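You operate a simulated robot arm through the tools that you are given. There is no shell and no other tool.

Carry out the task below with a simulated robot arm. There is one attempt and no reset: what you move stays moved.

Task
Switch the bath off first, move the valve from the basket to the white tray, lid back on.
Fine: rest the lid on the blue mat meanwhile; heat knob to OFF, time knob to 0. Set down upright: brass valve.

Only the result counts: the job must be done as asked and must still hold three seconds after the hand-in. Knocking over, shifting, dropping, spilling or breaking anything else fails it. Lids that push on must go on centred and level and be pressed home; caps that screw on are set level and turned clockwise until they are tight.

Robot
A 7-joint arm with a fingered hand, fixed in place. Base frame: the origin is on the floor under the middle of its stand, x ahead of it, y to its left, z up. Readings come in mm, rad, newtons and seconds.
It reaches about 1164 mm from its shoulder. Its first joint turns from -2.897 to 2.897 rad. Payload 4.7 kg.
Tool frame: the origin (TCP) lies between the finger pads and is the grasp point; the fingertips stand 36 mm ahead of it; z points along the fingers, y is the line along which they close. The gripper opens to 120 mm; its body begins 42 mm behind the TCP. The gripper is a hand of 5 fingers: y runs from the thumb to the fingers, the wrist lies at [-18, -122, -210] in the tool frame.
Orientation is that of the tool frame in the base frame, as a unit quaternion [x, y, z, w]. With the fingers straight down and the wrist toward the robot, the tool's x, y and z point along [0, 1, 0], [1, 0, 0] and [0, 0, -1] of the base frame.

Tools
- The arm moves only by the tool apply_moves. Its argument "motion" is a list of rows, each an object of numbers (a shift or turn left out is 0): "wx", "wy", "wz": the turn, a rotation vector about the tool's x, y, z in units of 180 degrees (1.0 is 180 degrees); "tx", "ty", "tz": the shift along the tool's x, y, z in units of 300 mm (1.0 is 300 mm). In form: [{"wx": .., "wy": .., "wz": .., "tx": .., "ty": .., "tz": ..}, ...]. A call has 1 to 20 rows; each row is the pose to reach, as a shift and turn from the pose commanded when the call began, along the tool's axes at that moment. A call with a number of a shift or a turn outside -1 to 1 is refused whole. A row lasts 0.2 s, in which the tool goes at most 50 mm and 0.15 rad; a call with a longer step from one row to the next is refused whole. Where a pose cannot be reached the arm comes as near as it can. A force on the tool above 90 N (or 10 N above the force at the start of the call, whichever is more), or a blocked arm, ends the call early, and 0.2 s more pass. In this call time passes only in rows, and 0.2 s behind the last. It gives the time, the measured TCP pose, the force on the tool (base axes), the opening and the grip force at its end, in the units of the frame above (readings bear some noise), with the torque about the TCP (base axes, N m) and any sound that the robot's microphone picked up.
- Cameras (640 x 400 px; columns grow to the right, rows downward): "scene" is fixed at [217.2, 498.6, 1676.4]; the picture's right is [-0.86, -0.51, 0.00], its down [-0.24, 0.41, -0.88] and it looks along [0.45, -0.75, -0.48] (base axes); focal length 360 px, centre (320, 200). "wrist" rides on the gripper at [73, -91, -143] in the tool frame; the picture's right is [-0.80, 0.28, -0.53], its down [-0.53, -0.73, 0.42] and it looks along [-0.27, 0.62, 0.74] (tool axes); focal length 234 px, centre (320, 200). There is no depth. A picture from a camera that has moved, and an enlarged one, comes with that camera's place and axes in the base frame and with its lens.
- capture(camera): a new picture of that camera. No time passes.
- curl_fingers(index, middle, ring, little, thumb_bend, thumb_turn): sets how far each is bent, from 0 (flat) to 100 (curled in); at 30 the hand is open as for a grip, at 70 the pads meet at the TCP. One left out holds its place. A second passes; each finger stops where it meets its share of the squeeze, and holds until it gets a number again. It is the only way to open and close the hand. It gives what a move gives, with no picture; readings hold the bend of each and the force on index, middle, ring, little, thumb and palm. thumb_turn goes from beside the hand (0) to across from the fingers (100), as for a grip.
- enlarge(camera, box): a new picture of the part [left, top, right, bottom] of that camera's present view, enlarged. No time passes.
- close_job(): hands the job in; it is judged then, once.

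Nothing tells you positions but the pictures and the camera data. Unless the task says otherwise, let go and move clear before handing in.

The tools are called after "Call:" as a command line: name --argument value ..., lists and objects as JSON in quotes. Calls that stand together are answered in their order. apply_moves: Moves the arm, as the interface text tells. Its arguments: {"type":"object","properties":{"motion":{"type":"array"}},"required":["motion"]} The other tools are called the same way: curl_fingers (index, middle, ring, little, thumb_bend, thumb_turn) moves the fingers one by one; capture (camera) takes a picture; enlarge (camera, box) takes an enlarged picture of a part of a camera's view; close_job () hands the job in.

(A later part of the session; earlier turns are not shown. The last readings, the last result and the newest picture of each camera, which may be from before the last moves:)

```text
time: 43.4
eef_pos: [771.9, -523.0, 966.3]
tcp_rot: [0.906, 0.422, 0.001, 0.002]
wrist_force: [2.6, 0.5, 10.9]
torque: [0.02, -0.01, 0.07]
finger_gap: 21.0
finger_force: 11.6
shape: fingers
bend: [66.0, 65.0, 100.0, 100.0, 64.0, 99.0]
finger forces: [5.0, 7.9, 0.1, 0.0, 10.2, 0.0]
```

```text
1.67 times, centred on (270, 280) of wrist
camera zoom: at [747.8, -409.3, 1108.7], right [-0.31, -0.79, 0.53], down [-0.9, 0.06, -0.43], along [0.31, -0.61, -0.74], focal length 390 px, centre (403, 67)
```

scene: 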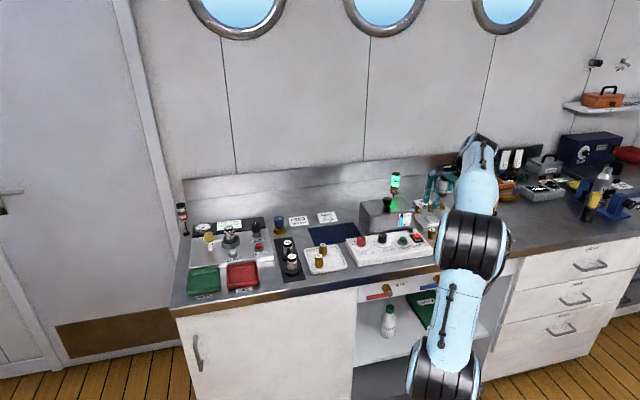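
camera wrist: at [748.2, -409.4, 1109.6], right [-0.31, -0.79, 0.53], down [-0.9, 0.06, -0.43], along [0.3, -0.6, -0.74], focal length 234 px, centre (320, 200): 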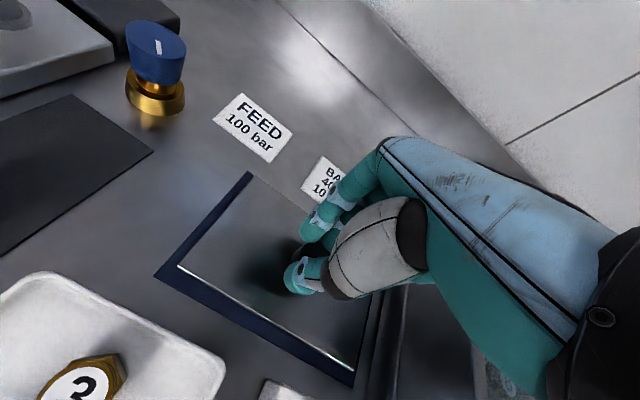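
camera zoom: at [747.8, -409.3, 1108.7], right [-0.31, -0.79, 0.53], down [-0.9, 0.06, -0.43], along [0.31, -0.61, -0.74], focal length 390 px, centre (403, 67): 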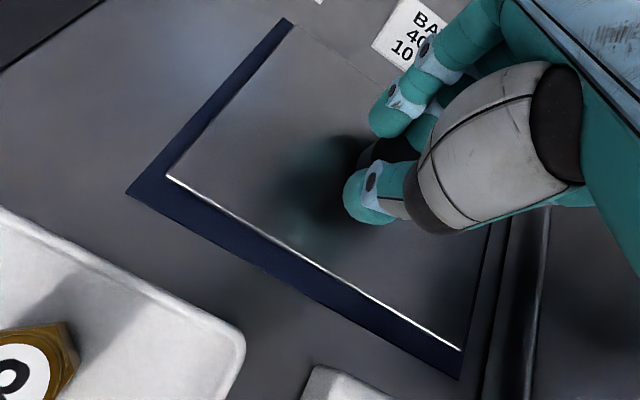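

The lid rests on the mat on its inner rim (top at z≈900), square and within the mat on all sides. Releasing it and rising.

Call:
curl_fingers --index 50 --middle 50 --thumb_bend 50

Call:
apply_moves --motion '[{"tz": -0.05}, {"tz": -0.15}, {"tz": -0.3}, {"tz": -0.45}, {"tz": -0.6}, {"tz": -0.75}]'

Call:
capture --camera "wrist"

Call:
enlarge --camera "scene" --box '[290, 170, 430, 260]'

```text
time: 44.4
eef_pos: [772.1, -523.4, 962.4]
tcp_rot: [0.907, 0.422, 0.0, 0.0]
wrist_force: [-0.5, 0.0, -0.1]
torque: [0.0, 0.01, 0.01]
finger_gap: 62.6
finger_force: 0.0
shape: fingers
bend: [50.0, 50.0, 100.0, 100.0, 50.0, 98.0]
finger forces: [0.0, 0.1, 0.0, 0.0, 0.1, 0.0]
```

```text
time: 45.8
eef_pos: [771.3, -522.6, 1186.3]
tcp_rot: [0.907, 0.421, 0.0, 0.0]
wrist_force: [0.7, -0.7, -0.9]
torque: [0.03, 0.0, -0.02]
finger_gap: 62.7
finger_force: 0.0
shape: fingers
bend: [50.0, 50.0, 100.0, 100.0, 50.0, 98.0]
finger forces: [0.0, 0.0, 0.0, 0.0, 0.1, 0.1]
```

```text
taken
camera wrist: at [746.4, -409.2, 1331.4], right [-0.3, -0.8, 0.52], down [-0.9, 0.07, -0.42], along [0.3, -0.6, -0.74], focal length 234 px, centre (320, 200)
```

wrist: 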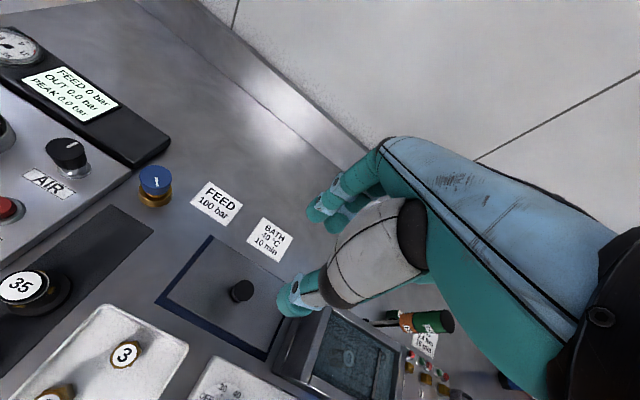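

```text
4.44 times, centred on (360, 215) of scene
camera zoom: at [217.2, 498.6, 1676.4], right [-0.86, -0.51, 0.0], down [-0.24, 0.41, -0.88], along [0.45, -0.75, -0.48], focal length 1599 px, centre (142, 133)
```

zoom: 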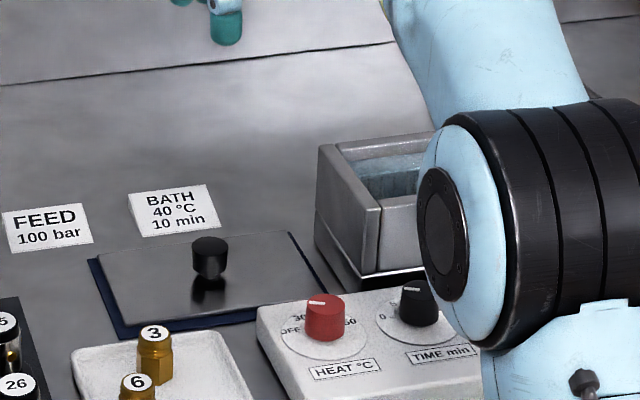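

The lid sits neatly on the mat. Now I'll move over the bath and look into the basket.

Call:
apply_moves --motion '[{"wz": 0.005, "tx": -0.1, "ty": -0.03, "tz": -0.03}, {"wz": 0.01, "tx": -0.24, "ty": -0.08, "tz": -0.05}, {"wz": 0.015, "tx": -0.38, "ty": -0.12, "tz": -0.05}, {"wz": 0.02, "tx": -0.52, "ty": -0.17, "tz": -0.05}, {"wz": 0.0275, "tx": -0.638, "ty": -0.206, "tz": -0.05}]'

Call:
capture --camera "wrist"

Call:
enlarge --camera "wrist" --box '[180, 220, 340, 340]'

```text
time: 47.0
eef_pos: [603.5, -630.0, 1205.2]
tcp_rot: [0.924, 0.382, 0.0, 0.001]
wrist_force: [0.7, 1.1, -0.3]
torque: [-0.04, 0.03, -0.03]
finger_gap: 62.8
finger_force: 0.0
shape: fingers
bend: [50.0, 50.0, 100.0, 100.0, 50.0, 98.0]
finger forces: [0.0, 0.1, 0.0, 0.1, 0.1, 0.0]
```

```text
taken
camera wrist: at [588.9, -514.7, 1348.6], right [-0.37, -0.77, 0.53], down [-0.89, 0.14, -0.42], along [0.25, -0.63, -0.74], focal length 234 px, centre (320, 200)
```

wrist: 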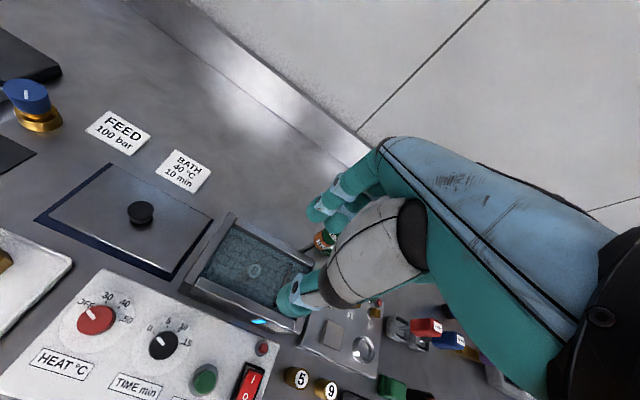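

```text
3.33 times, centred on (260, 280) of wrist
camera zoom: at [588.9, -514.7, 1348.6], right [-0.37, -0.77, 0.53], down [-0.89, 0.14, -0.42], along [0.25, -0.63, -0.74], focal length 781 px, centre (520, -67)
```

zoom: 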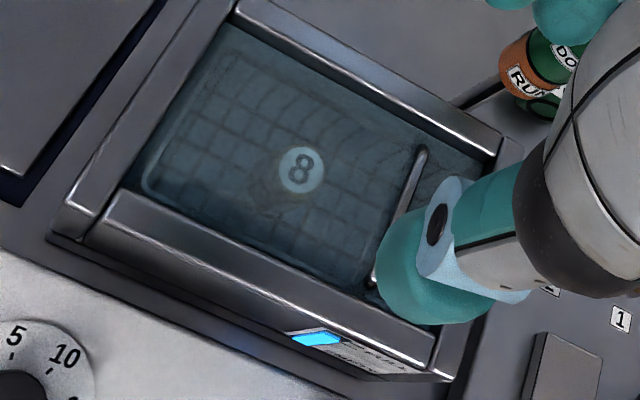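

The bath is full and the basket holds valve "8"; I need its height to plan the reach. I'll shift the viewpoint 100 mm left to triangulate.

Call:
apply_moves --motion '[{"tx": 0.12}, {"tx": 0.25}, {"tx": 0.36}]'

Call:
capture --camera "wrist"

Call:
enlarge --camera "wrist" --box '[280, 260, 440, 380]'

Call:
enlarge --camera "scene" --box '[350, 180, 430, 240]'

```text
time: 47.8
eef_pos: [676.6, -555.7, 1204.0]
tcp_rot: [0.924, 0.382, 0.0, 0.0]
wrist_force: [-0.6, -0.4, 0.0]
torque: [0.0, -0.05, 0.03]
finger_gap: 62.5
finger_force: 0.0
shape: fingers
bend: [50.0, 50.0, 100.0, 100.0, 50.0, 98.0]
finger forces: [0.0, 0.0, 0.0, 0.0, 0.1, 0.0]
```

```text
taken
camera wrist: at [663.3, -439.6, 1347.5], right [-0.37, -0.77, 0.53], down [-0.89, 0.14, -0.42], along [0.25, -0.63, -0.74], focal length 234 px, centre (320, 200)
```

wrist: 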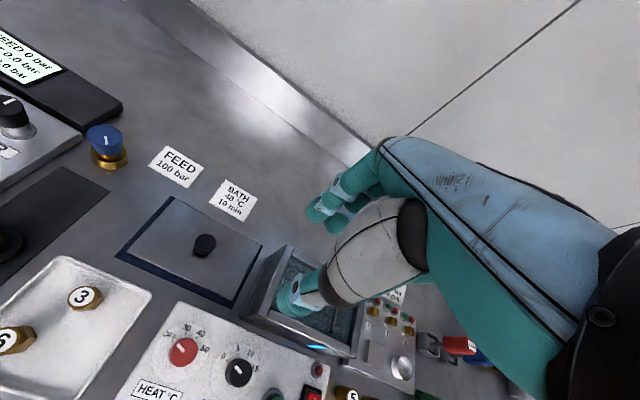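

```text
3.33 times, centred on (360, 320) of wrist
camera zoom: at [663.3, -439.6, 1347.5], right [-0.37, -0.77, 0.53], down [-0.89, 0.14, -0.42], along [0.25, -0.63, -0.74], focal length 781 px, centre (187, -200)
```

zoom: 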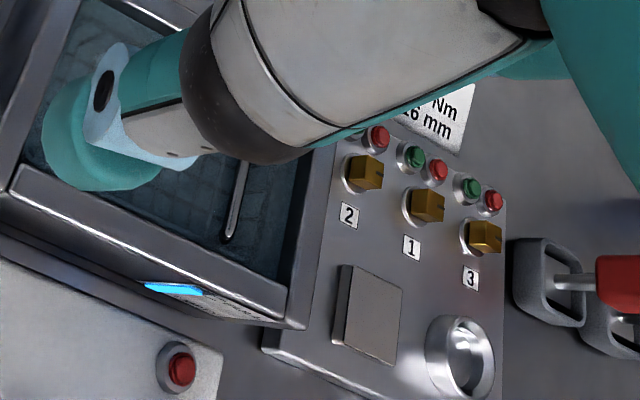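

```text
6.67 times, centred on (390, 210) of scene
camera zoom: at [217.2, 498.6, 1676.4], right [-0.86, -0.51, 0.0], down [-0.24, 0.41, -0.88], along [0.45, -0.75, -0.48], focal length 2399 px, centre (-147, 133)
```

zoom: 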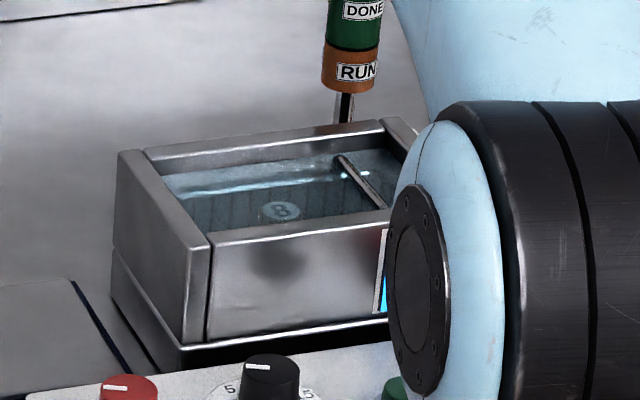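

The thumb blocks this angle, but the scene view shows the valve top near (−25, 899) with z≈970, and the basket handle bar near u≈−72. I'll take two closer, unobstructed views from the right side to refine this.

Call:
apply_moves --motion '[{"tx": -0.12, "ty": 0.03}, {"tx": -0.28, "ty": 0.06}, {"tx": -0.44, "ty": 0.09}, {"tx": -0.56, "ty": 0.1, "tz": 0.05}, {"tx": -0.6, "ty": 0.1, "tz": 0.15}]'

Call:
capture --camera "wrist"

Call:
enlarge --camera "wrist" --box '[150, 210, 310, 310]'

```text
time: 49.0
eef_pos: [572.4, -702.5, 1156.1]
tcp_rot: [0.924, 0.383, 0.0, 0.0]
wrist_force: [0.0, 0.4, 0.0]
torque: [-0.07, 0.01, -0.02]
finger_gap: 62.7
finger_force: 0.1
shape: fingers
bend: [50.0, 50.0, 100.0, 100.0, 50.0, 98.0]
finger forces: [0.1, 0.0, 0.1, 0.0, 0.1, 0.0]
```

```text
taken
camera wrist: at [558.8, -586.4, 1300.3], right [-0.37, -0.77, 0.53], down [-0.89, 0.14, -0.42], along [0.25, -0.63, -0.74], focal length 234 px, centre (320, 200)
```

wrist: 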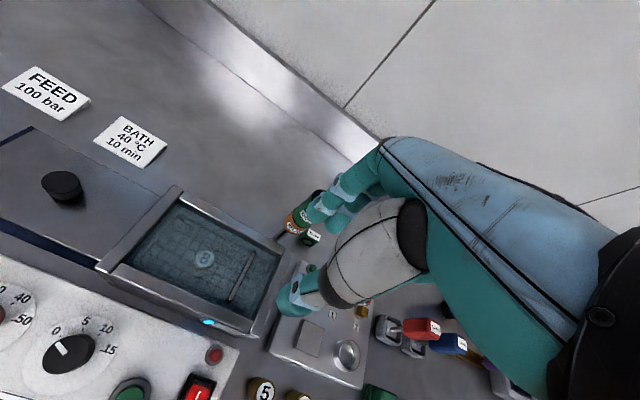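

```text
4.00 times, centred on (230, 260) of wrist
camera zoom: at [558.8, -586.4, 1300.3], right [-0.37, -0.77, 0.53], down [-0.89, 0.14, -0.42], along [0.25, -0.63, -0.74], focal length 937 px, centre (680, -40)
```

zoom: 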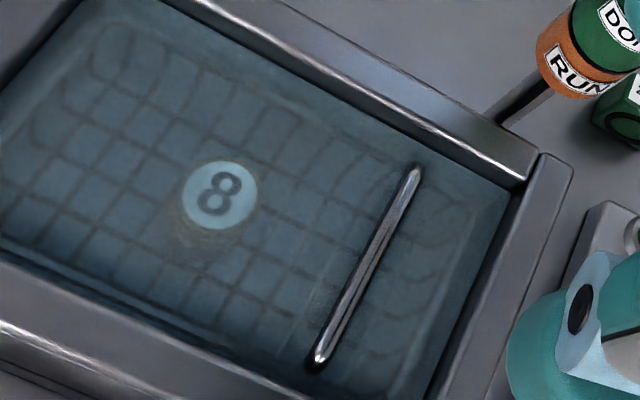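

Triangulation: valve top at about (−22, 896, 982), handle bar at u≈−71, z≈993, bath opening n 853–940. A pinch rotated ~40° clockwise clears both walls and the handle. I'll move above it with that yaw and a modest pre-opening.

Call:
apply_moves --motion '[{"wz": 0.037, "tx": 0.04, "ty": -0.001, "tz": 0.0}, {"wz": 0.074, "tx": 0.08, "ty": -0.002, "tz": 0.0}, {"wz": 0.111, "tx": 0.125, "ty": -0.003, "tz": 0.0}, {"wz": 0.148, "tx": 0.165, "ty": -0.004, "tz": 0.05}, {"wz": 0.185, "tx": 0.207, "ty": -0.005, "tz": 0.1}, {"wz": 0.222, "tx": 0.248, "ty": -0.005, "tz": 0.13}]'

Call:
curl_fingers --index 55 --middle 55 --thumb_bend 54

Call:
capture --camera "wrist"

Call:
enlarge --camera "wrist" --box '[210, 210, 370, 310]'

Call:
enlarge --camera "scene" --box '[350, 160, 430, 220]'

```text
time: 50.4
eef_pos: [624.4, -649.3, 1120.4]
tcp_rot: [0.999, 0.043, 0.0, 0.0]
wrist_force: [-0.3, -0.6, -0.1]
torque: [0.01, -0.05, -0.02]
finger_gap: 62.7
finger_force: 0.1
shape: fingers
bend: [50.0, 50.0, 100.0, 100.0, 50.0, 98.0]
finger forces: [0.1, 0.0, 0.0, 0.0, 0.0, 0.0]
```

```text
time: 51.4
eef_pos: [622.5, -649.0, 1120.3]
tcp_rot: [0.999, 0.044, 0.0, 0.0]
wrist_force: [0.1, -0.6, 0.5]
torque: [-0.03, 0.02, -0.02]
finger_gap: 50.0
finger_force: 0.0
shape: fingers
bend: [55.0, 55.0, 100.0, 100.0, 54.0, 98.0]
finger forces: [0.0, 0.0, 0.0, 0.0, 0.0, 0.0]
```

```text
taken
camera wrist: at [686.2, -551.8, 1264.1], right [-0.78, -0.35, 0.53], down [-0.59, 0.68, -0.42], along [-0.21, -0.64, -0.74], focal length 234 px, centre (320, 200)
```

wrist: 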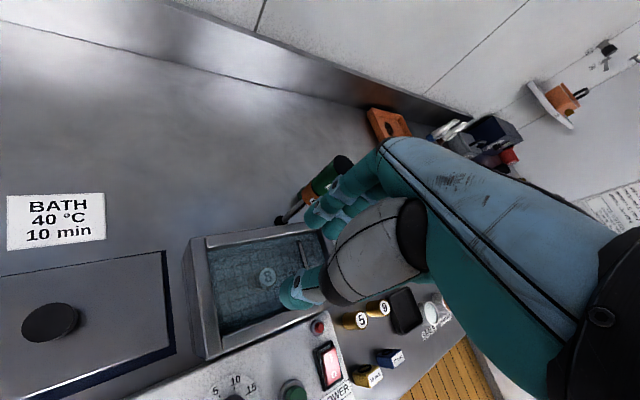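

```text
4.00 times, centred on (290, 260) of wrist
camera zoom: at [686.2, -551.8, 1264.1], right [-0.78, -0.35, 0.53], down [-0.59, 0.68, -0.42], along [-0.21, -0.64, -0.74], focal length 937 px, centre (440, -40)
```

zoom: 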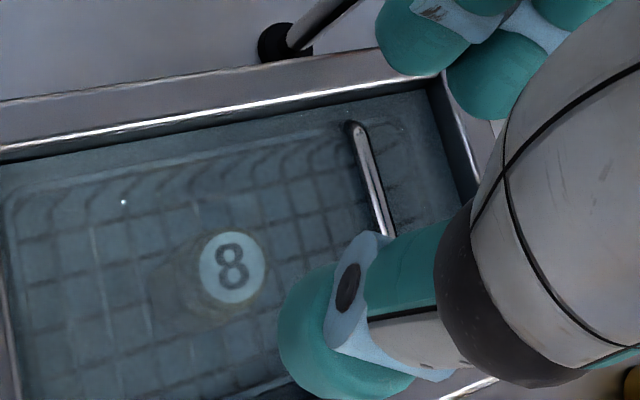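

```text
6.67 times, centred on (390, 190) of scene
camera zoom: at [217.2, 498.6, 1676.4], right [-0.86, -0.51, 0.0], down [-0.24, 0.41, -0.88], along [0.45, -0.75, -0.48], focal length 2399 px, centre (-147, 267)
```

zoom: 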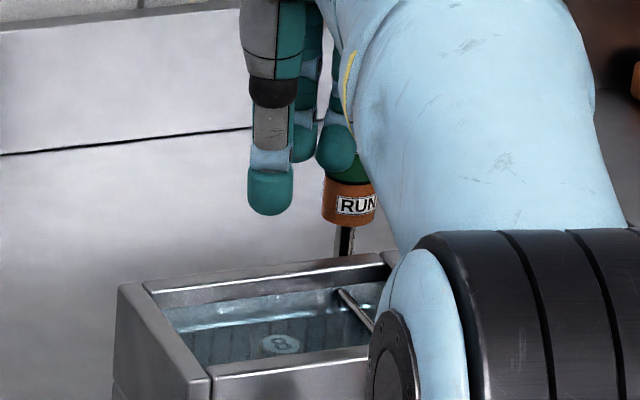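

Valve confirmed at (−22, 896), top z≈981, and the pinch is nearly centred. Descending to just above the rim first, then checking.

Call:
apply_moves --motion '[{"tx": 0.008, "tz": 0.08}, {"tx": 0.008, "tz": 0.16}, {"tx": 0.008, "tz": 0.22}]'

Call:
enlarge --camera "wrist" --box '[230, 180, 390, 300]'

Call:
enlarge --camera "scene" --box '[350, 175, 430, 235]'

```text
time: 52.2
eef_pos: [623.8, -647.4, 1052.7]
tcp_rot: [0.999, 0.044, 0.0, 0.001]
wrist_force: [0.2, -0.4, 0.1]
torque: [0.01, -0.01, 0.02]
finger_gap: 49.7
finger_force: 0.0
shape: fingers
bend: [55.0, 55.0, 100.0, 100.0, 54.0, 98.0]
finger forces: [0.0, 0.1, 0.0, 0.0, 0.0, 0.0]
```

```text
3.33 times, centred on (310, 240) of wrist
camera zoom: at [688.2, -550.8, 1197.2], right [-0.78, -0.35, 0.53], down [-0.59, 0.68, -0.43], along [-0.21, -0.64, -0.74], focal length 781 px, centre (353, 67)
```

zoom: 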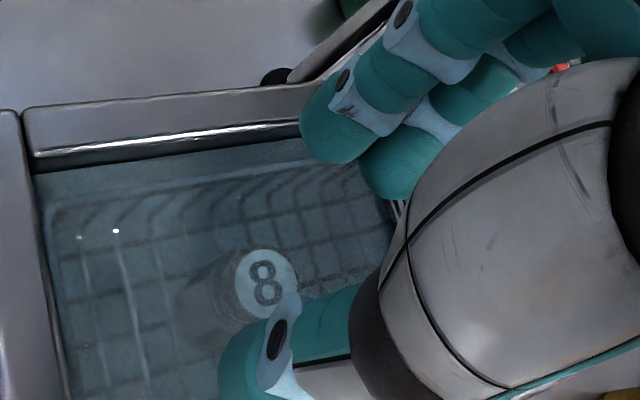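

```text
6.67 times, centred on (390, 205) of scene
camera zoom: at [217.2, 498.6, 1676.4], right [-0.86, -0.51, 0.0], down [-0.24, 0.41, -0.88], along [0.45, -0.75, -0.48], focal length 2399 px, centre (-147, 167)
```

zoom: 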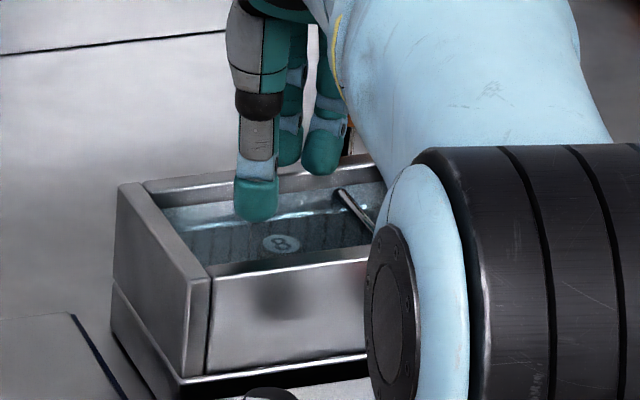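

The index tip would pass within a few mm of the back wall, so I'll close the pre-grip a bit, nudge 1.5 mm forward, and descend partway.

Call:
curl_fingers --index 58 --middle 58 --thumb_bend 55

Call:
apply_moves --motion '[{"tx": -0.003, "ty": -0.004, "tz": 0.03}, {"tx": -0.003, "ty": -0.004, "tz": 0.06}]'

Call:
enlarge --camera "wrist" --box '[230, 180, 390, 300]'

Call:
enlarge --camera "scene" --box '[360, 185, 420, 230]'

```text
time: 53.2
eef_pos: [624.3, -648.5, 1053.1]
tcp_rot: [0.999, 0.043, 0.0, -0.001]
wrist_force: [0.2, 0.1, 0.0]
torque: [-0.04, -0.01, 0.02]
finger_gap: 45.5
finger_force: 0.1
shape: fingers
bend: [57.0, 57.0, 100.0, 100.0, 55.0, 99.0]
finger forces: [0.0, 0.0, 0.1, 0.0, 0.0, 0.0]
```

```text
time: 53.8
eef_pos: [624.1, -649.4, 1035.6]
tcp_rot: [0.999, 0.044, 0.0, 0.0]
wrist_force: [-0.6, 0.0, 0.2]
torque: [0.02, 0.01, -0.02]
finger_gap: 45.4
finger_force: 0.1
shape: fingers
bend: [57.0, 57.0, 100.0, 100.0, 55.0, 99.0]
finger forces: [0.0, 0.0, 0.0, 0.0, 0.0, 0.0]
```

```text
3.33 times, centred on (310, 240) of wrist
camera zoom: at [688.0, -551.1, 1178.8], right [-0.78, -0.35, 0.53], down [-0.59, 0.68, -0.42], along [-0.21, -0.64, -0.74], focal length 781 px, centre (353, 67)
```

zoom: 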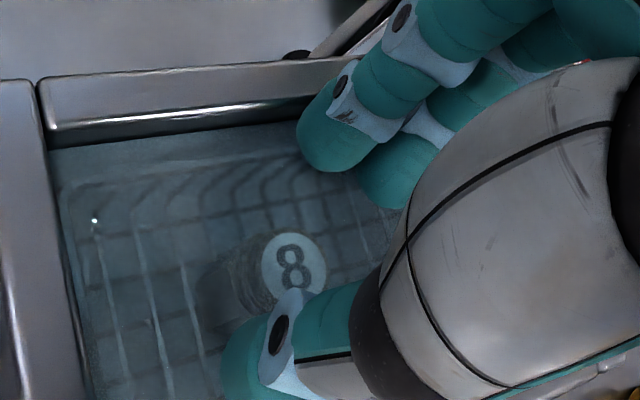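

```text
8.89 times, centred on (390, 208) of scene
camera zoom: at [217.2, 498.6, 1676.4], right [-0.86, -0.51, 0.0], down [-0.24, 0.41, -0.88], along [0.45, -0.75, -0.48], focal length 3199 px, centre (-302, 133)
```

zoom: 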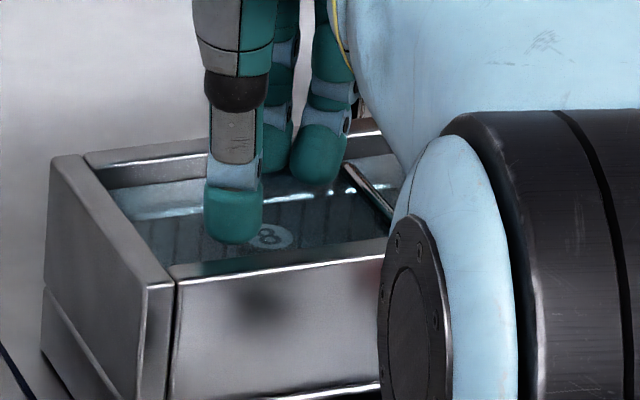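

No contact, tips are inside the opening and straddling the valve. Continuing down to TCP z≈1013.

Call:
apply_moves --motion '[{"tz": 0.025}, {"tz": 0.05}, {"tz": 0.073}]'

Call:
enlarge --camera "wrist" --box '[230, 170, 390, 290]'

Call:
enlarge --camera "scene" --box '[360, 185, 420, 230]'

```text
time: 54.6
eef_pos: [623.9, -649.2, 1012.6]
tcp_rot: [0.999, 0.043, 0.0, 0.0]
wrist_force: [-0.9, 0.5, 0.8]
torque: [-0.01, 0.01, -0.01]
finger_gap: 44.0
finger_force: 1.2
shape: fingers
bend: [58.0, 57.0, 100.0, 100.0, 55.0, 99.0]
finger forces: [1.0, 0.0, 0.0, 0.0, 0.0, 0.1]
```

```text
3.33 times, centred on (310, 230) of wrist
camera zoom: at [688.0, -551.1, 1156.7], right [-0.78, -0.35, 0.53], down [-0.59, 0.68, -0.42], along [-0.21, -0.64, -0.74], focal length 781 px, centre (353, 100)
```

zoom: 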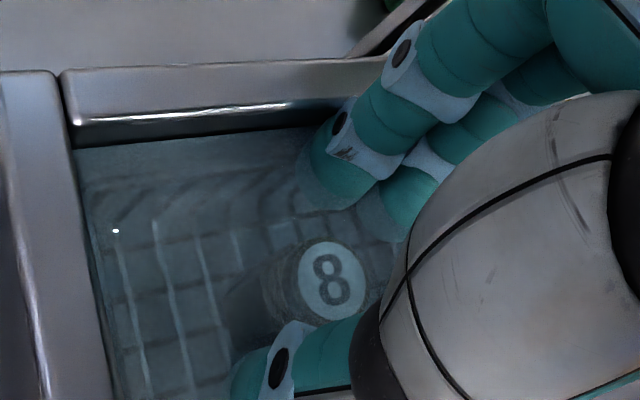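

```text
8.89 times, centred on (390, 208) of scene
camera zoom: at [217.2, 498.6, 1676.4], right [-0.86, -0.51, 0.0], down [-0.24, 0.41, -0.88], along [0.45, -0.75, -0.48], focal length 3199 px, centre (-302, 133)
```

zoom: 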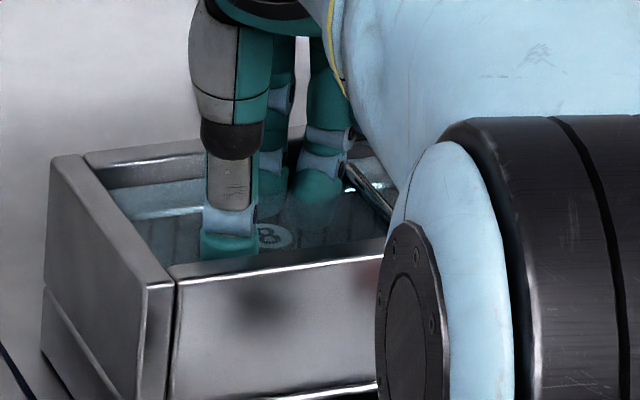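

Straddling the valve with only a light (1 N) brush on the index. Closing the grip.

Call:
curl_fingers --index 72 --middle 72 --thumb_bend 72

Call:
enlarge --camera "wrist" --box '[230, 170, 390, 290]'

Call:
enlarge --camera "scene" --box '[360, 185, 420, 230]'

```text
time: 55.6
eef_pos: [623.2, -648.5, 1014.0]
tcp_rot: [0.999, 0.044, -0.001, 0.0]
wrist_force: [-0.5, -0.9, 6.7]
torque: [0.12, 0.01, -0.01]
finger_gap: 4.3
finger_force: 8.4
shape: fingers
bend: [72.0, 71.0, 100.0, 100.0, 69.0, 100.0]
finger forces: [2.3, 4.5, 0.1, 0.0, 9.5, 0.0]
```

```text
3.33 times, centred on (310, 230) of wrist
camera zoom: at [687.8, -550.9, 1157.8], right [-0.78, -0.35, 0.53], down [-0.59, 0.68, -0.43], along [-0.21, -0.64, -0.74], focal length 781 px, centre (353, 100)
```

zoom: 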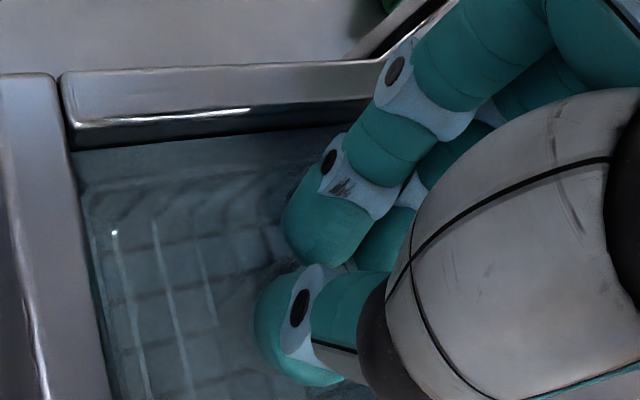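

```text
8.89 times, centred on (390, 208) of scene
camera zoom: at [217.2, 498.6, 1676.4], right [-0.86, -0.51, 0.0], down [-0.24, 0.41, -0.88], along [0.45, -0.75, -0.48], focal length 3199 px, centre (-302, 133)
```

zoom: 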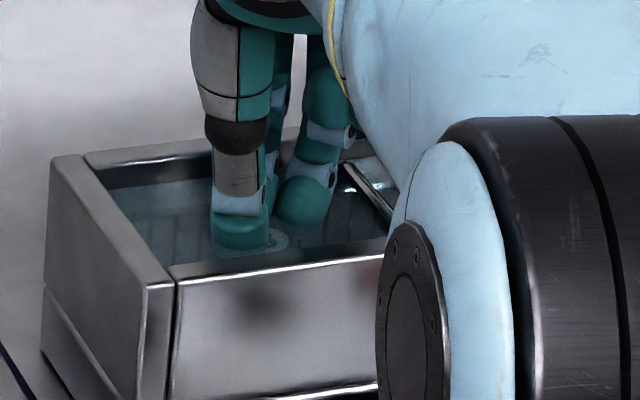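

The fingers closed nearly fully (gap 4 mm), so they're above the valve's body — its top is lower than it looked through the water. I'll reopen and reassess before going lower.

Call:
curl_fingers --index 57 --middle 57 --thumb_bend 55

Call:
enlarge --camera "wrist" --box '[230, 170, 390, 290]'

Call:
enlarge --camera "scene" --box '[360, 185, 420, 230]'

```text
time: 56.6
eef_pos: [624.8, -649.1, 1012.7]
tcp_rot: [0.999, 0.044, 0.001, 0.0]
wrist_force: [-0.2, -0.4, 0.0]
torque: [0.0, 0.02, -0.03]
finger_gap: 45.8
finger_force: 0.3
shape: fingers
bend: [57.0, 56.0, 100.0, 100.0, 55.0, 99.0]
finger forces: [0.6, 0.0, 0.0, 0.0, 0.1, 0.0]
```

```text
3.33 times, centred on (310, 230) of wrist
camera zoom: at [688.0, -551.2, 1156.8], right [-0.78, -0.35, 0.53], down [-0.59, 0.68, -0.42], along [-0.21, -0.64, -0.74], focal length 781 px, centre (353, 100)
```

zoom: 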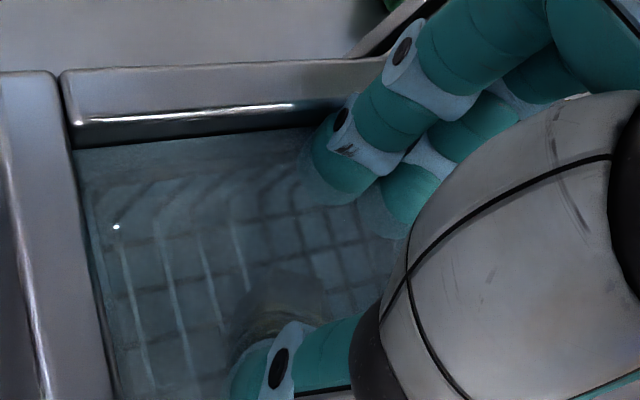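

```text
8.89 times, centred on (390, 208) of scene
camera zoom: at [217.2, 498.6, 1676.4], right [-0.86, -0.51, 0.0], down [-0.24, 0.41, -0.88], along [0.45, -0.75, -0.48], focal length 3199 px, centre (-302, 133)
```

zoom: 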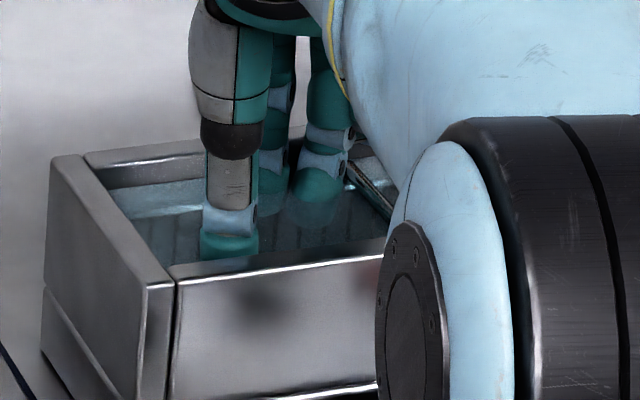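

The "8" label isn't where it was — the valve may have been nudged. Raising out of the bath to look.

Call:
apply_moves --motion '[{"tz": -0.06}, {"tz": -0.13}, {"tz": -0.25}, {"tz": -0.36}]'

Call:
capture --camera "wrist"

Call:
enlarge --camera "wrist" --box '[190, 220, 350, 340]'

Call:
enlarge --camera "scene" --box '[355, 185, 415, 230]'

```text
time: 57.6
eef_pos: [624.0, -649.4, 1120.8]
tcp_rot: [0.999, 0.043, 0.0, -0.001]
wrist_force: [-0.2, -0.1, -0.9]
torque: [0.01, 0.03, 0.0]
finger_gap: 46.4
finger_force: 0.1
shape: fingers
bend: [56.0, 56.0, 100.0, 100.0, 55.0, 99.0]
finger forces: [0.0, 0.1, 0.0, 0.1, 0.0, 0.0]
```

```text
taken
camera wrist: at [688.1, -552.1, 1265.0], right [-0.78, -0.35, 0.53], down [-0.59, 0.68, -0.42], along [-0.21, -0.64, -0.74], focal length 234 px, centre (320, 200)
```

wrist: 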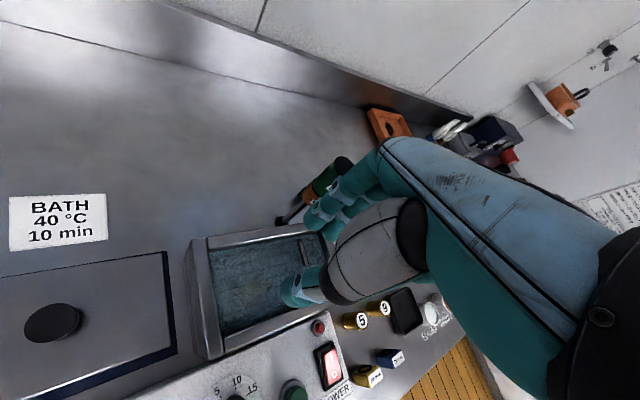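

```text
3.33 times, centred on (270, 280) of wrist
camera zoom: at [688.1, -552.1, 1265.0], right [-0.78, -0.35, 0.53], down [-0.59, 0.68, -0.42], along [-0.21, -0.64, -0.74], focal length 781 px, centre (487, -67)
```

zoom: 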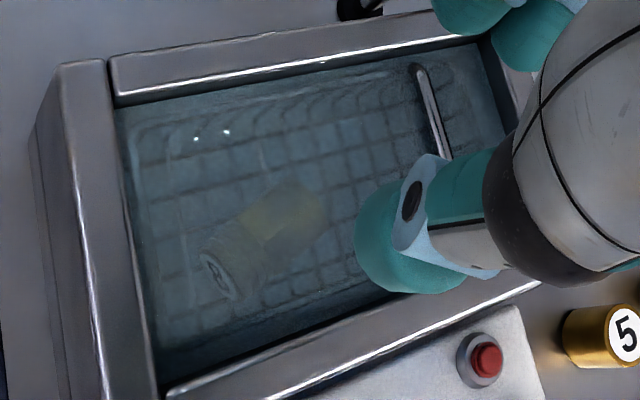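

```text
8.89 times, centred on (385, 208) of scene
camera zoom: at [217.2, 498.6, 1676.4], right [-0.86, -0.51, 0.0], down [-0.24, 0.41, -0.88], along [0.45, -0.75, -0.48], focal length 3199 px, centre (-258, 133)
```

zoom: 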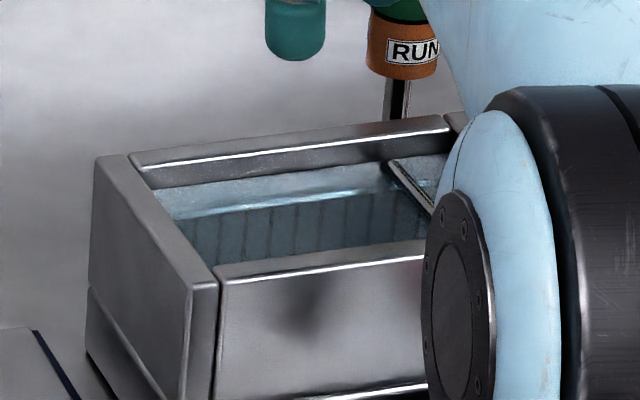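

The valve tipped over inside the basket (my grip was too shallow). It's still in the basket and nothing else moved; I now need to recover it and set it upright. First, I'll study the valve's shape from the tray ones and its current lie.

Call:
apply_moves --motion '[{"wz": -0.04, "tx": -0.03, "tz": -0.05}, {"wz": -0.08, "tx": -0.06, "tz": -0.1}, {"wz": -0.12, "tx": -0.09, "tz": -0.12}, {"wz": -0.16, "tx": -0.12, "tz": -0.12}, {"wz": -0.2, "tx": -0.15, "tz": -0.12}, {"wz": -0.222, "tx": -0.17, "tz": -0.12}]'

Call:
capture --camera "wrist"

Call:
enlarge --camera "wrist" --box '[170, 210, 330, 330]'

Call:
enlarge --camera "scene" --box '[300, 235, 350, 275]'

```text
time: 59.0
eef_pos: [573.7, -652.2, 1157.2]
tcp_rot: [0.924, 0.383, 0.0, 0.0]
wrist_force: [0.1, -0.1, -0.7]
torque: [0.03, 0.02, 0.03]
finger_gap: 46.4
finger_force: 0.1
shape: fingers
bend: [56.0, 56.0, 100.0, 100.0, 55.0, 99.0]
finger forces: [0.0, 0.1, 0.0, 0.0, 0.0, 0.1]
```

```text
taken
camera wrist: at [559.3, -536.7, 1301.4], right [-0.37, -0.77, 0.53], down [-0.89, 0.14, -0.42], along [0.25, -0.63, -0.74], focal length 234 px, centre (320, 200)
```

wrist: 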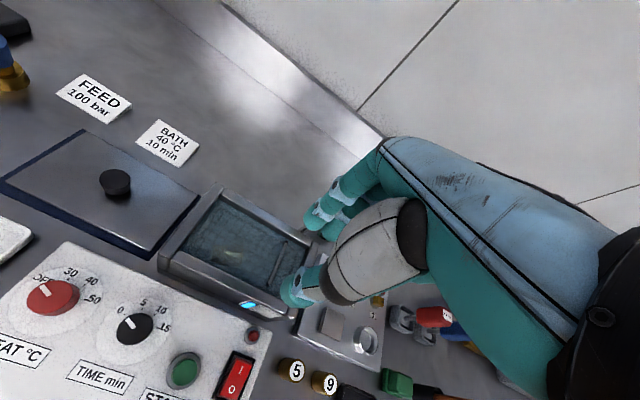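

```text
3.33 times, centred on (250, 270) of wrist
camera zoom: at [559.3, -536.7, 1301.4], right [-0.37, -0.77, 0.53], down [-0.89, 0.14, -0.42], along [0.25, -0.63, -0.74], focal length 781 px, centre (553, -33)
```

zoom: 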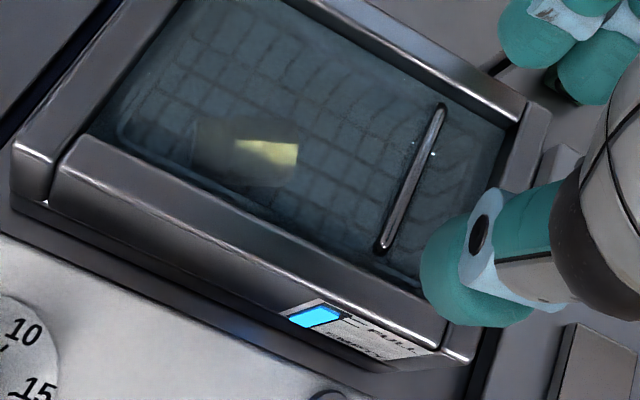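

```text
10.00 times, centred on (325, 255) of scene
camera zoom: at [217.2, 498.6, 1676.4], right [-0.86, -0.51, 0.0], down [-0.24, 0.41, -0.88], along [0.45, -0.75, -0.48], focal length 3598 px, centre (270, -350)
```

zoom: 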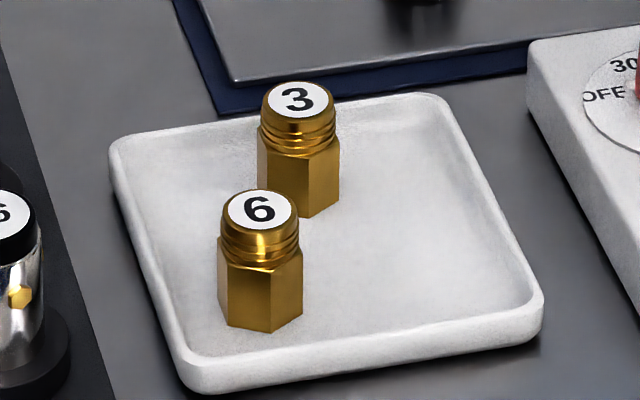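

The valve lies with its threaded/label end pointing west (bench left), centre ≈ (−11, 890) — the bath is too narrow to grip it across that way. Plan: use the index as a poker to swing the hex end toward the back so the valve lies front-to-back, then grip along the long side. Setting the poker pose and positioning above.

Call:
curl_fingers --index 44 --middle 100 --ring 100 --little 100 --thumb_bend 0 --thumb_turn 0

Call:
apply_moves --motion '[{"wy": -0.015, "tx": 0.03, "ty": -0.06, "tz": 0.0}, {"wy": -0.03, "tx": 0.06, "ty": -0.12, "tz": 0.08}, {"wy": -0.0444, "tx": 0.088, "ty": -0.169, "tz": 0.18}, {"wy": -0.0444, "tx": 0.088, "ty": -0.169, "tz": 0.28}, {"wy": -0.0444, "tx": 0.088, "ty": -0.169, "tz": 0.323}]'

Call:
capture --camera "wrist"

Call:
enlarge --camera "scene" --box '[350, 165, 430, 225]'

```text
time: 60.0
eef_pos: [573.8, -652.4, 1157.5]
tcp_rot: [0.924, 0.382, 0.0, 0.0]
wrist_force: [-0.9, -0.5, -0.2]
torque: [0.03, -0.01, 0.0]
finger_gap: 180.0
finger_force: 0.1
shape: fingers
bend: [44.0, 100.0, 100.0, 100.0, 0.0, 0.0]
finger forces: [0.0, 0.0, 0.0, 0.1, 0.0, 0.1]
```

```text
time: 61.2
eef_pos: [555.3, -598.2, 1060.2]
tcp_rot: [0.922, 0.382, -0.065, 0.027]
wrist_force: [0.4, 0.6, -0.2]
torque: [0.04, -0.02, 0.01]
finger_gap: 180.2
finger_force: 0.1
shape: fingers
bend: [44.0, 100.0, 100.0, 100.0, 0.0, 0.0]
finger forces: [0.0, 0.0, 0.0, 0.1, 0.0, 0.0]
```

```text
taken
camera wrist: at [555.2, -469.7, 1192.9], right [-0.31, -0.71, 0.63], down [-0.93, 0.1, -0.35], along [0.18, -0.7, -0.69], focal length 234 px, centre (320, 200)
```

wrist: 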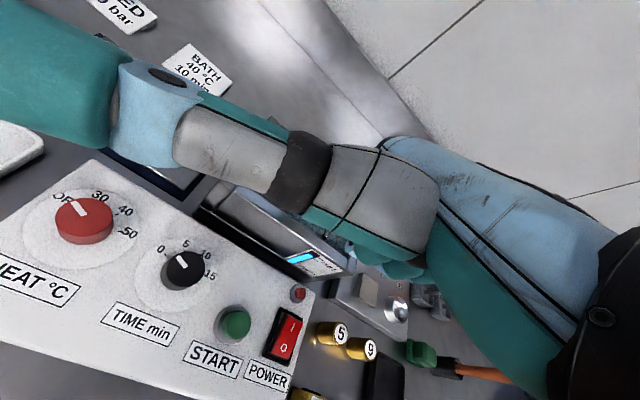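

```text
6.67 times, centred on (390, 195) of scene
camera zoom: at [217.2, 498.6, 1676.4], right [-0.86, -0.51, 0.0], down [-0.24, 0.41, -0.88], along [0.45, -0.75, -0.48], focal length 2399 px, centre (-147, 233)
```

zoom: 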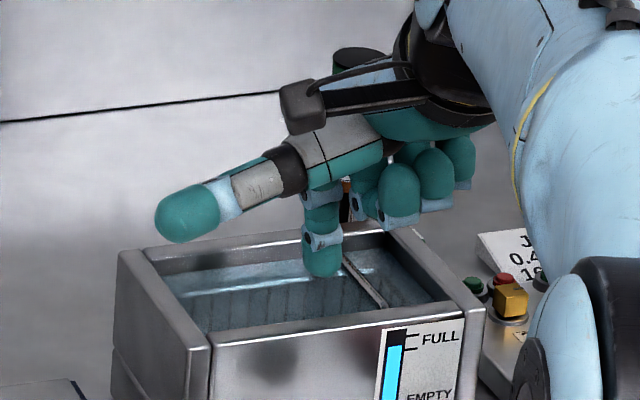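

The thumb blocks the wrist camera here. I'll swing it to face away (turned across, fully straight) so it stays out of the bath and out of view.

Call:
curl_fingers --thumb_bend 0 --thumb_turn 98

Call:
capture --camera "wrist"

Call:
enlarge --camera "wrist" --box '[190, 140, 350, 260]'

Call:
enlarge --camera "scene" --box '[350, 165, 430, 225]'

```text
time: 62.2
eef_pos: [554.4, -599.2, 1061.8]
tcp_rot: [0.922, 0.381, -0.064, 0.027]
wrist_force: [-0.2, -0.8, -0.3]
torque: [0.0, 0.01, 0.03]
finger_gap: 126.5
finger_force: 0.0
shape: fingers
bend: [44.0, 100.0, 100.0, 100.0, 0.0, 93.0]
finger forces: [0.0, 0.0, 0.0, 0.1, 0.0, 0.1]
```

```text
taken
camera wrist: at [555.3, -470.0, 1193.0], right [-0.31, -0.71, 0.63], down [-0.93, 0.1, -0.35], along [0.18, -0.7, -0.69], focal length 234 px, centre (320, 200)
```

wrist: 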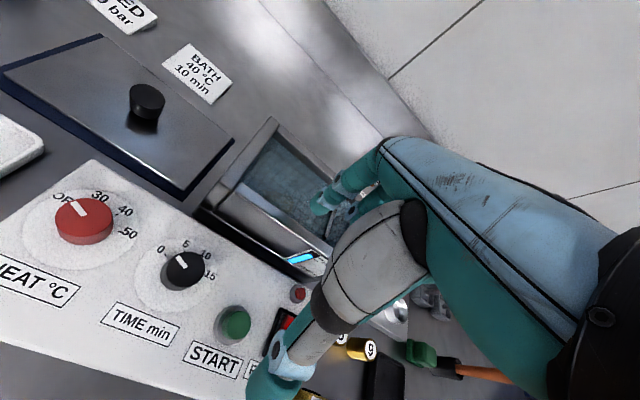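

```text
3.33 times, centred on (270, 200) of wrist
camera zoom: at [555.3, -470.0, 1193.0], right [-0.31, -0.71, 0.63], down [-0.93, 0.1, -0.35], along [0.18, -0.7, -0.69], focal length 781 px, centre (487, 200)
```

zoom: 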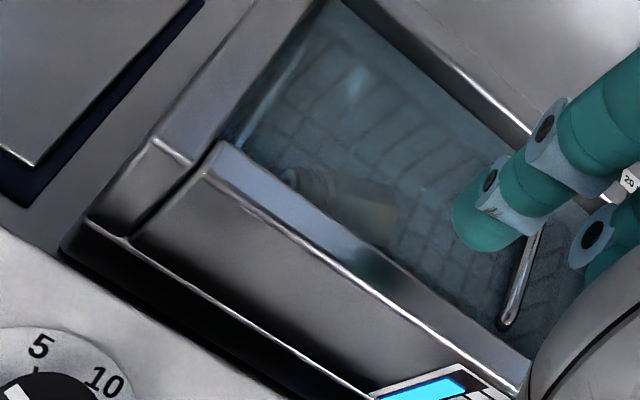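

```text
6.67 times, centred on (390, 195) of scene
camera zoom: at [217.2, 498.6, 1676.4], right [-0.86, -0.51, 0.0], down [-0.24, 0.41, -0.88], along [0.45, -0.75, -0.48], focal length 2399 px, centre (-147, 233)
```

zoom: 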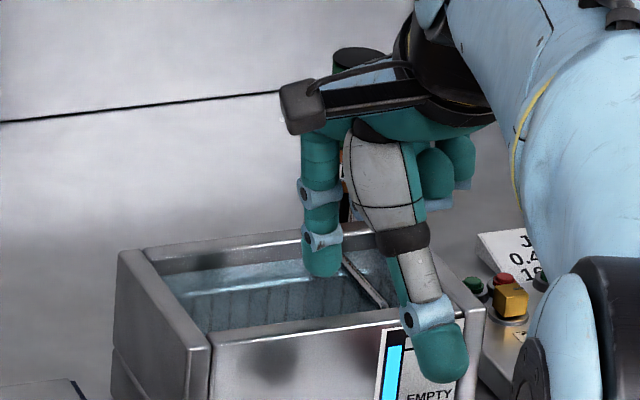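

The valve and index are both visible. I'll park the thumb back at the side (high, clear of the panel), shift 6 mm left and lower the index into the gap between valve and front wall.

Call:
curl_fingers --thumb_bend 0 --thumb_turn 0

Call:
apply_moves --motion '[{"tx": 0.02}, {"tx": 0.031, "tz": 0.08}, {"tx": 0.042, "tz": 0.16}, {"tx": 0.05, "tz": 0.215}, {"tx": 0.0538, "tz": 0.241}]'

Call:
enlarge --camera "scene" --box '[350, 170, 430, 230]'

```text
time: 63.2
eef_pos: [555.4, -599.1, 1059.9]
tcp_rot: [0.922, 0.381, -0.064, 0.027]
wrist_force: [-0.6, -0.8, 0.5]
torque: [0.03, -0.04, -0.03]
finger_gap: 180.1
finger_force: 0.1
shape: fingers
bend: [44.0, 100.0, 100.0, 100.0, 0.0, 0.0]
finger forces: [0.0, 0.0, 0.1, 0.0, 0.0, 0.0]
```

```text
time: 64.4
eef_pos: [560.7, -594.8, 993.5]
tcp_rot: [0.922, 0.381, -0.064, 0.031]
wrist_force: [6.8, -4.2, 35.9]
torque: [-0.84, -0.38, 0.06]
finger_gap: 181.9
finger_force: 18.0
shape: fingers
bend: [42.0, 100.0, 100.0, 100.0, 0.0, 0.0]
finger forces: [3.2, 33.4, 0.1, 0.1, 0.0, 0.0]
```

```text
6.67 times, centred on (390, 200) of scene
camera zoom: at [217.2, 498.6, 1676.4], right [-0.86, -0.51, 0.0], down [-0.24, 0.41, -0.88], along [0.45, -0.75, -0.48], focal length 2399 px, centre (-147, 200)
```

zoom: 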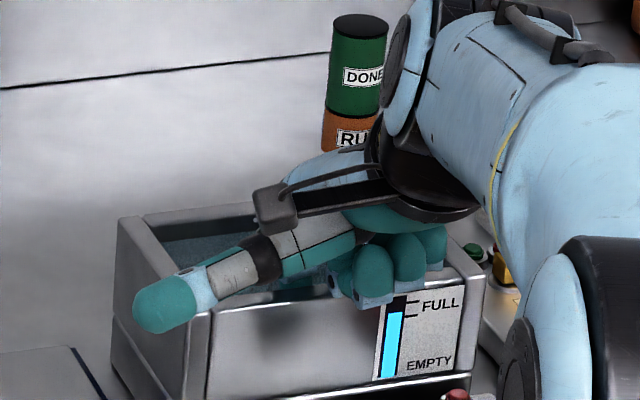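

The curled middle finger rested on the front rim (stopped; bath unmoved). I'll back up, extend the middle alongside the index instead, tilt slightly more so ring/little clear the rim, and retry.

Call:
apply_moves --motion '[{"tz": -0.03}, {"tz": -0.06, "wy": -0.011}, {"tz": -0.1, "wy": -0.022}]'

Call:
curl_fingers --index 44 --middle 44

Call:
enlarge --camera "scene" --box '[350, 170, 430, 230]'

Call:
capture --camera "wrist"

```text
time: 65.2
eef_pos: [562.1, -590.4, 1015.4]
tcp_rot: [0.919, 0.382, -0.097, 0.038]
wrist_force: [1.6, 0.0, -0.5]
torque: [-0.01, 0.01, 0.0]
finger_gap: 181.2
finger_force: 0.9
shape: fingers
bend: [43.0, 100.0, 100.0, 100.0, 0.0, 0.0]
finger forces: [0.9, 0.0, 0.0, 0.0, 0.1, 0.0]
```

```text
time: 66.2
eef_pos: [563.4, -592.2, 1018.5]
tcp_rot: [0.919, 0.38, -0.096, 0.04]
wrist_force: [-6.7, 3.4, 13.6]
torque: [-0.29, 0.01, -0.14]
finger_gap: 180.2
finger_force: 7.2
shape: fingers
bend: [44.0, 78.0, 100.0, 100.0, 0.0, 0.0]
finger forces: [0.4, 14.5, 0.0, 0.0, 0.0, 0.0]
```

```text
6.67 times, centred on (390, 200) of scene
camera zoom: at [217.2, 498.6, 1676.4], right [-0.86, -0.51, 0.0], down [-0.24, 0.41, -0.88], along [0.45, -0.75, -0.48], focal length 2399 px, centre (-147, 200)
```

zoom: 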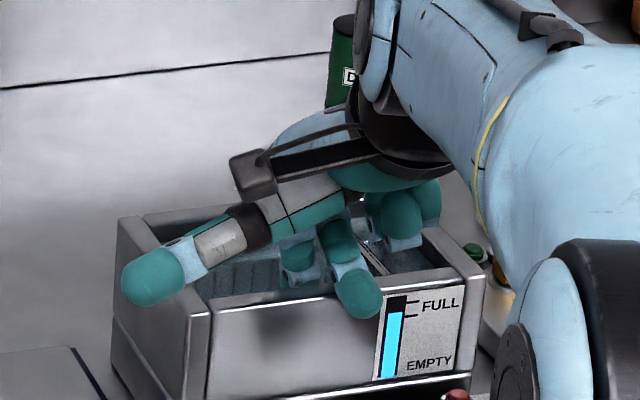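

```text
taken
camera wrist: at [568.3, -455.2, 1143.7], right [-0.28, -0.68, 0.68], down [-0.95, 0.09, -0.31], along [0.15, -0.73, -0.66], focal length 234 px, centre (320, 200)
```

wrist: 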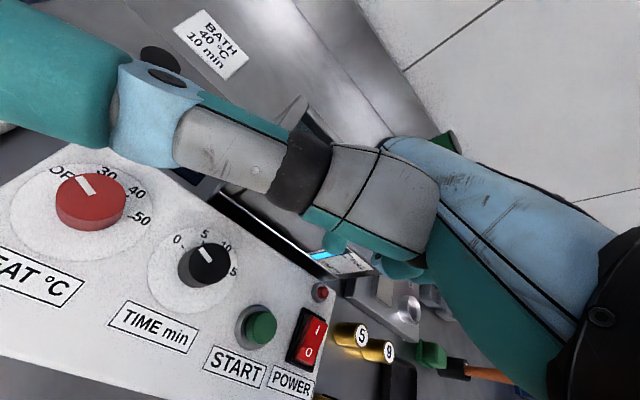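

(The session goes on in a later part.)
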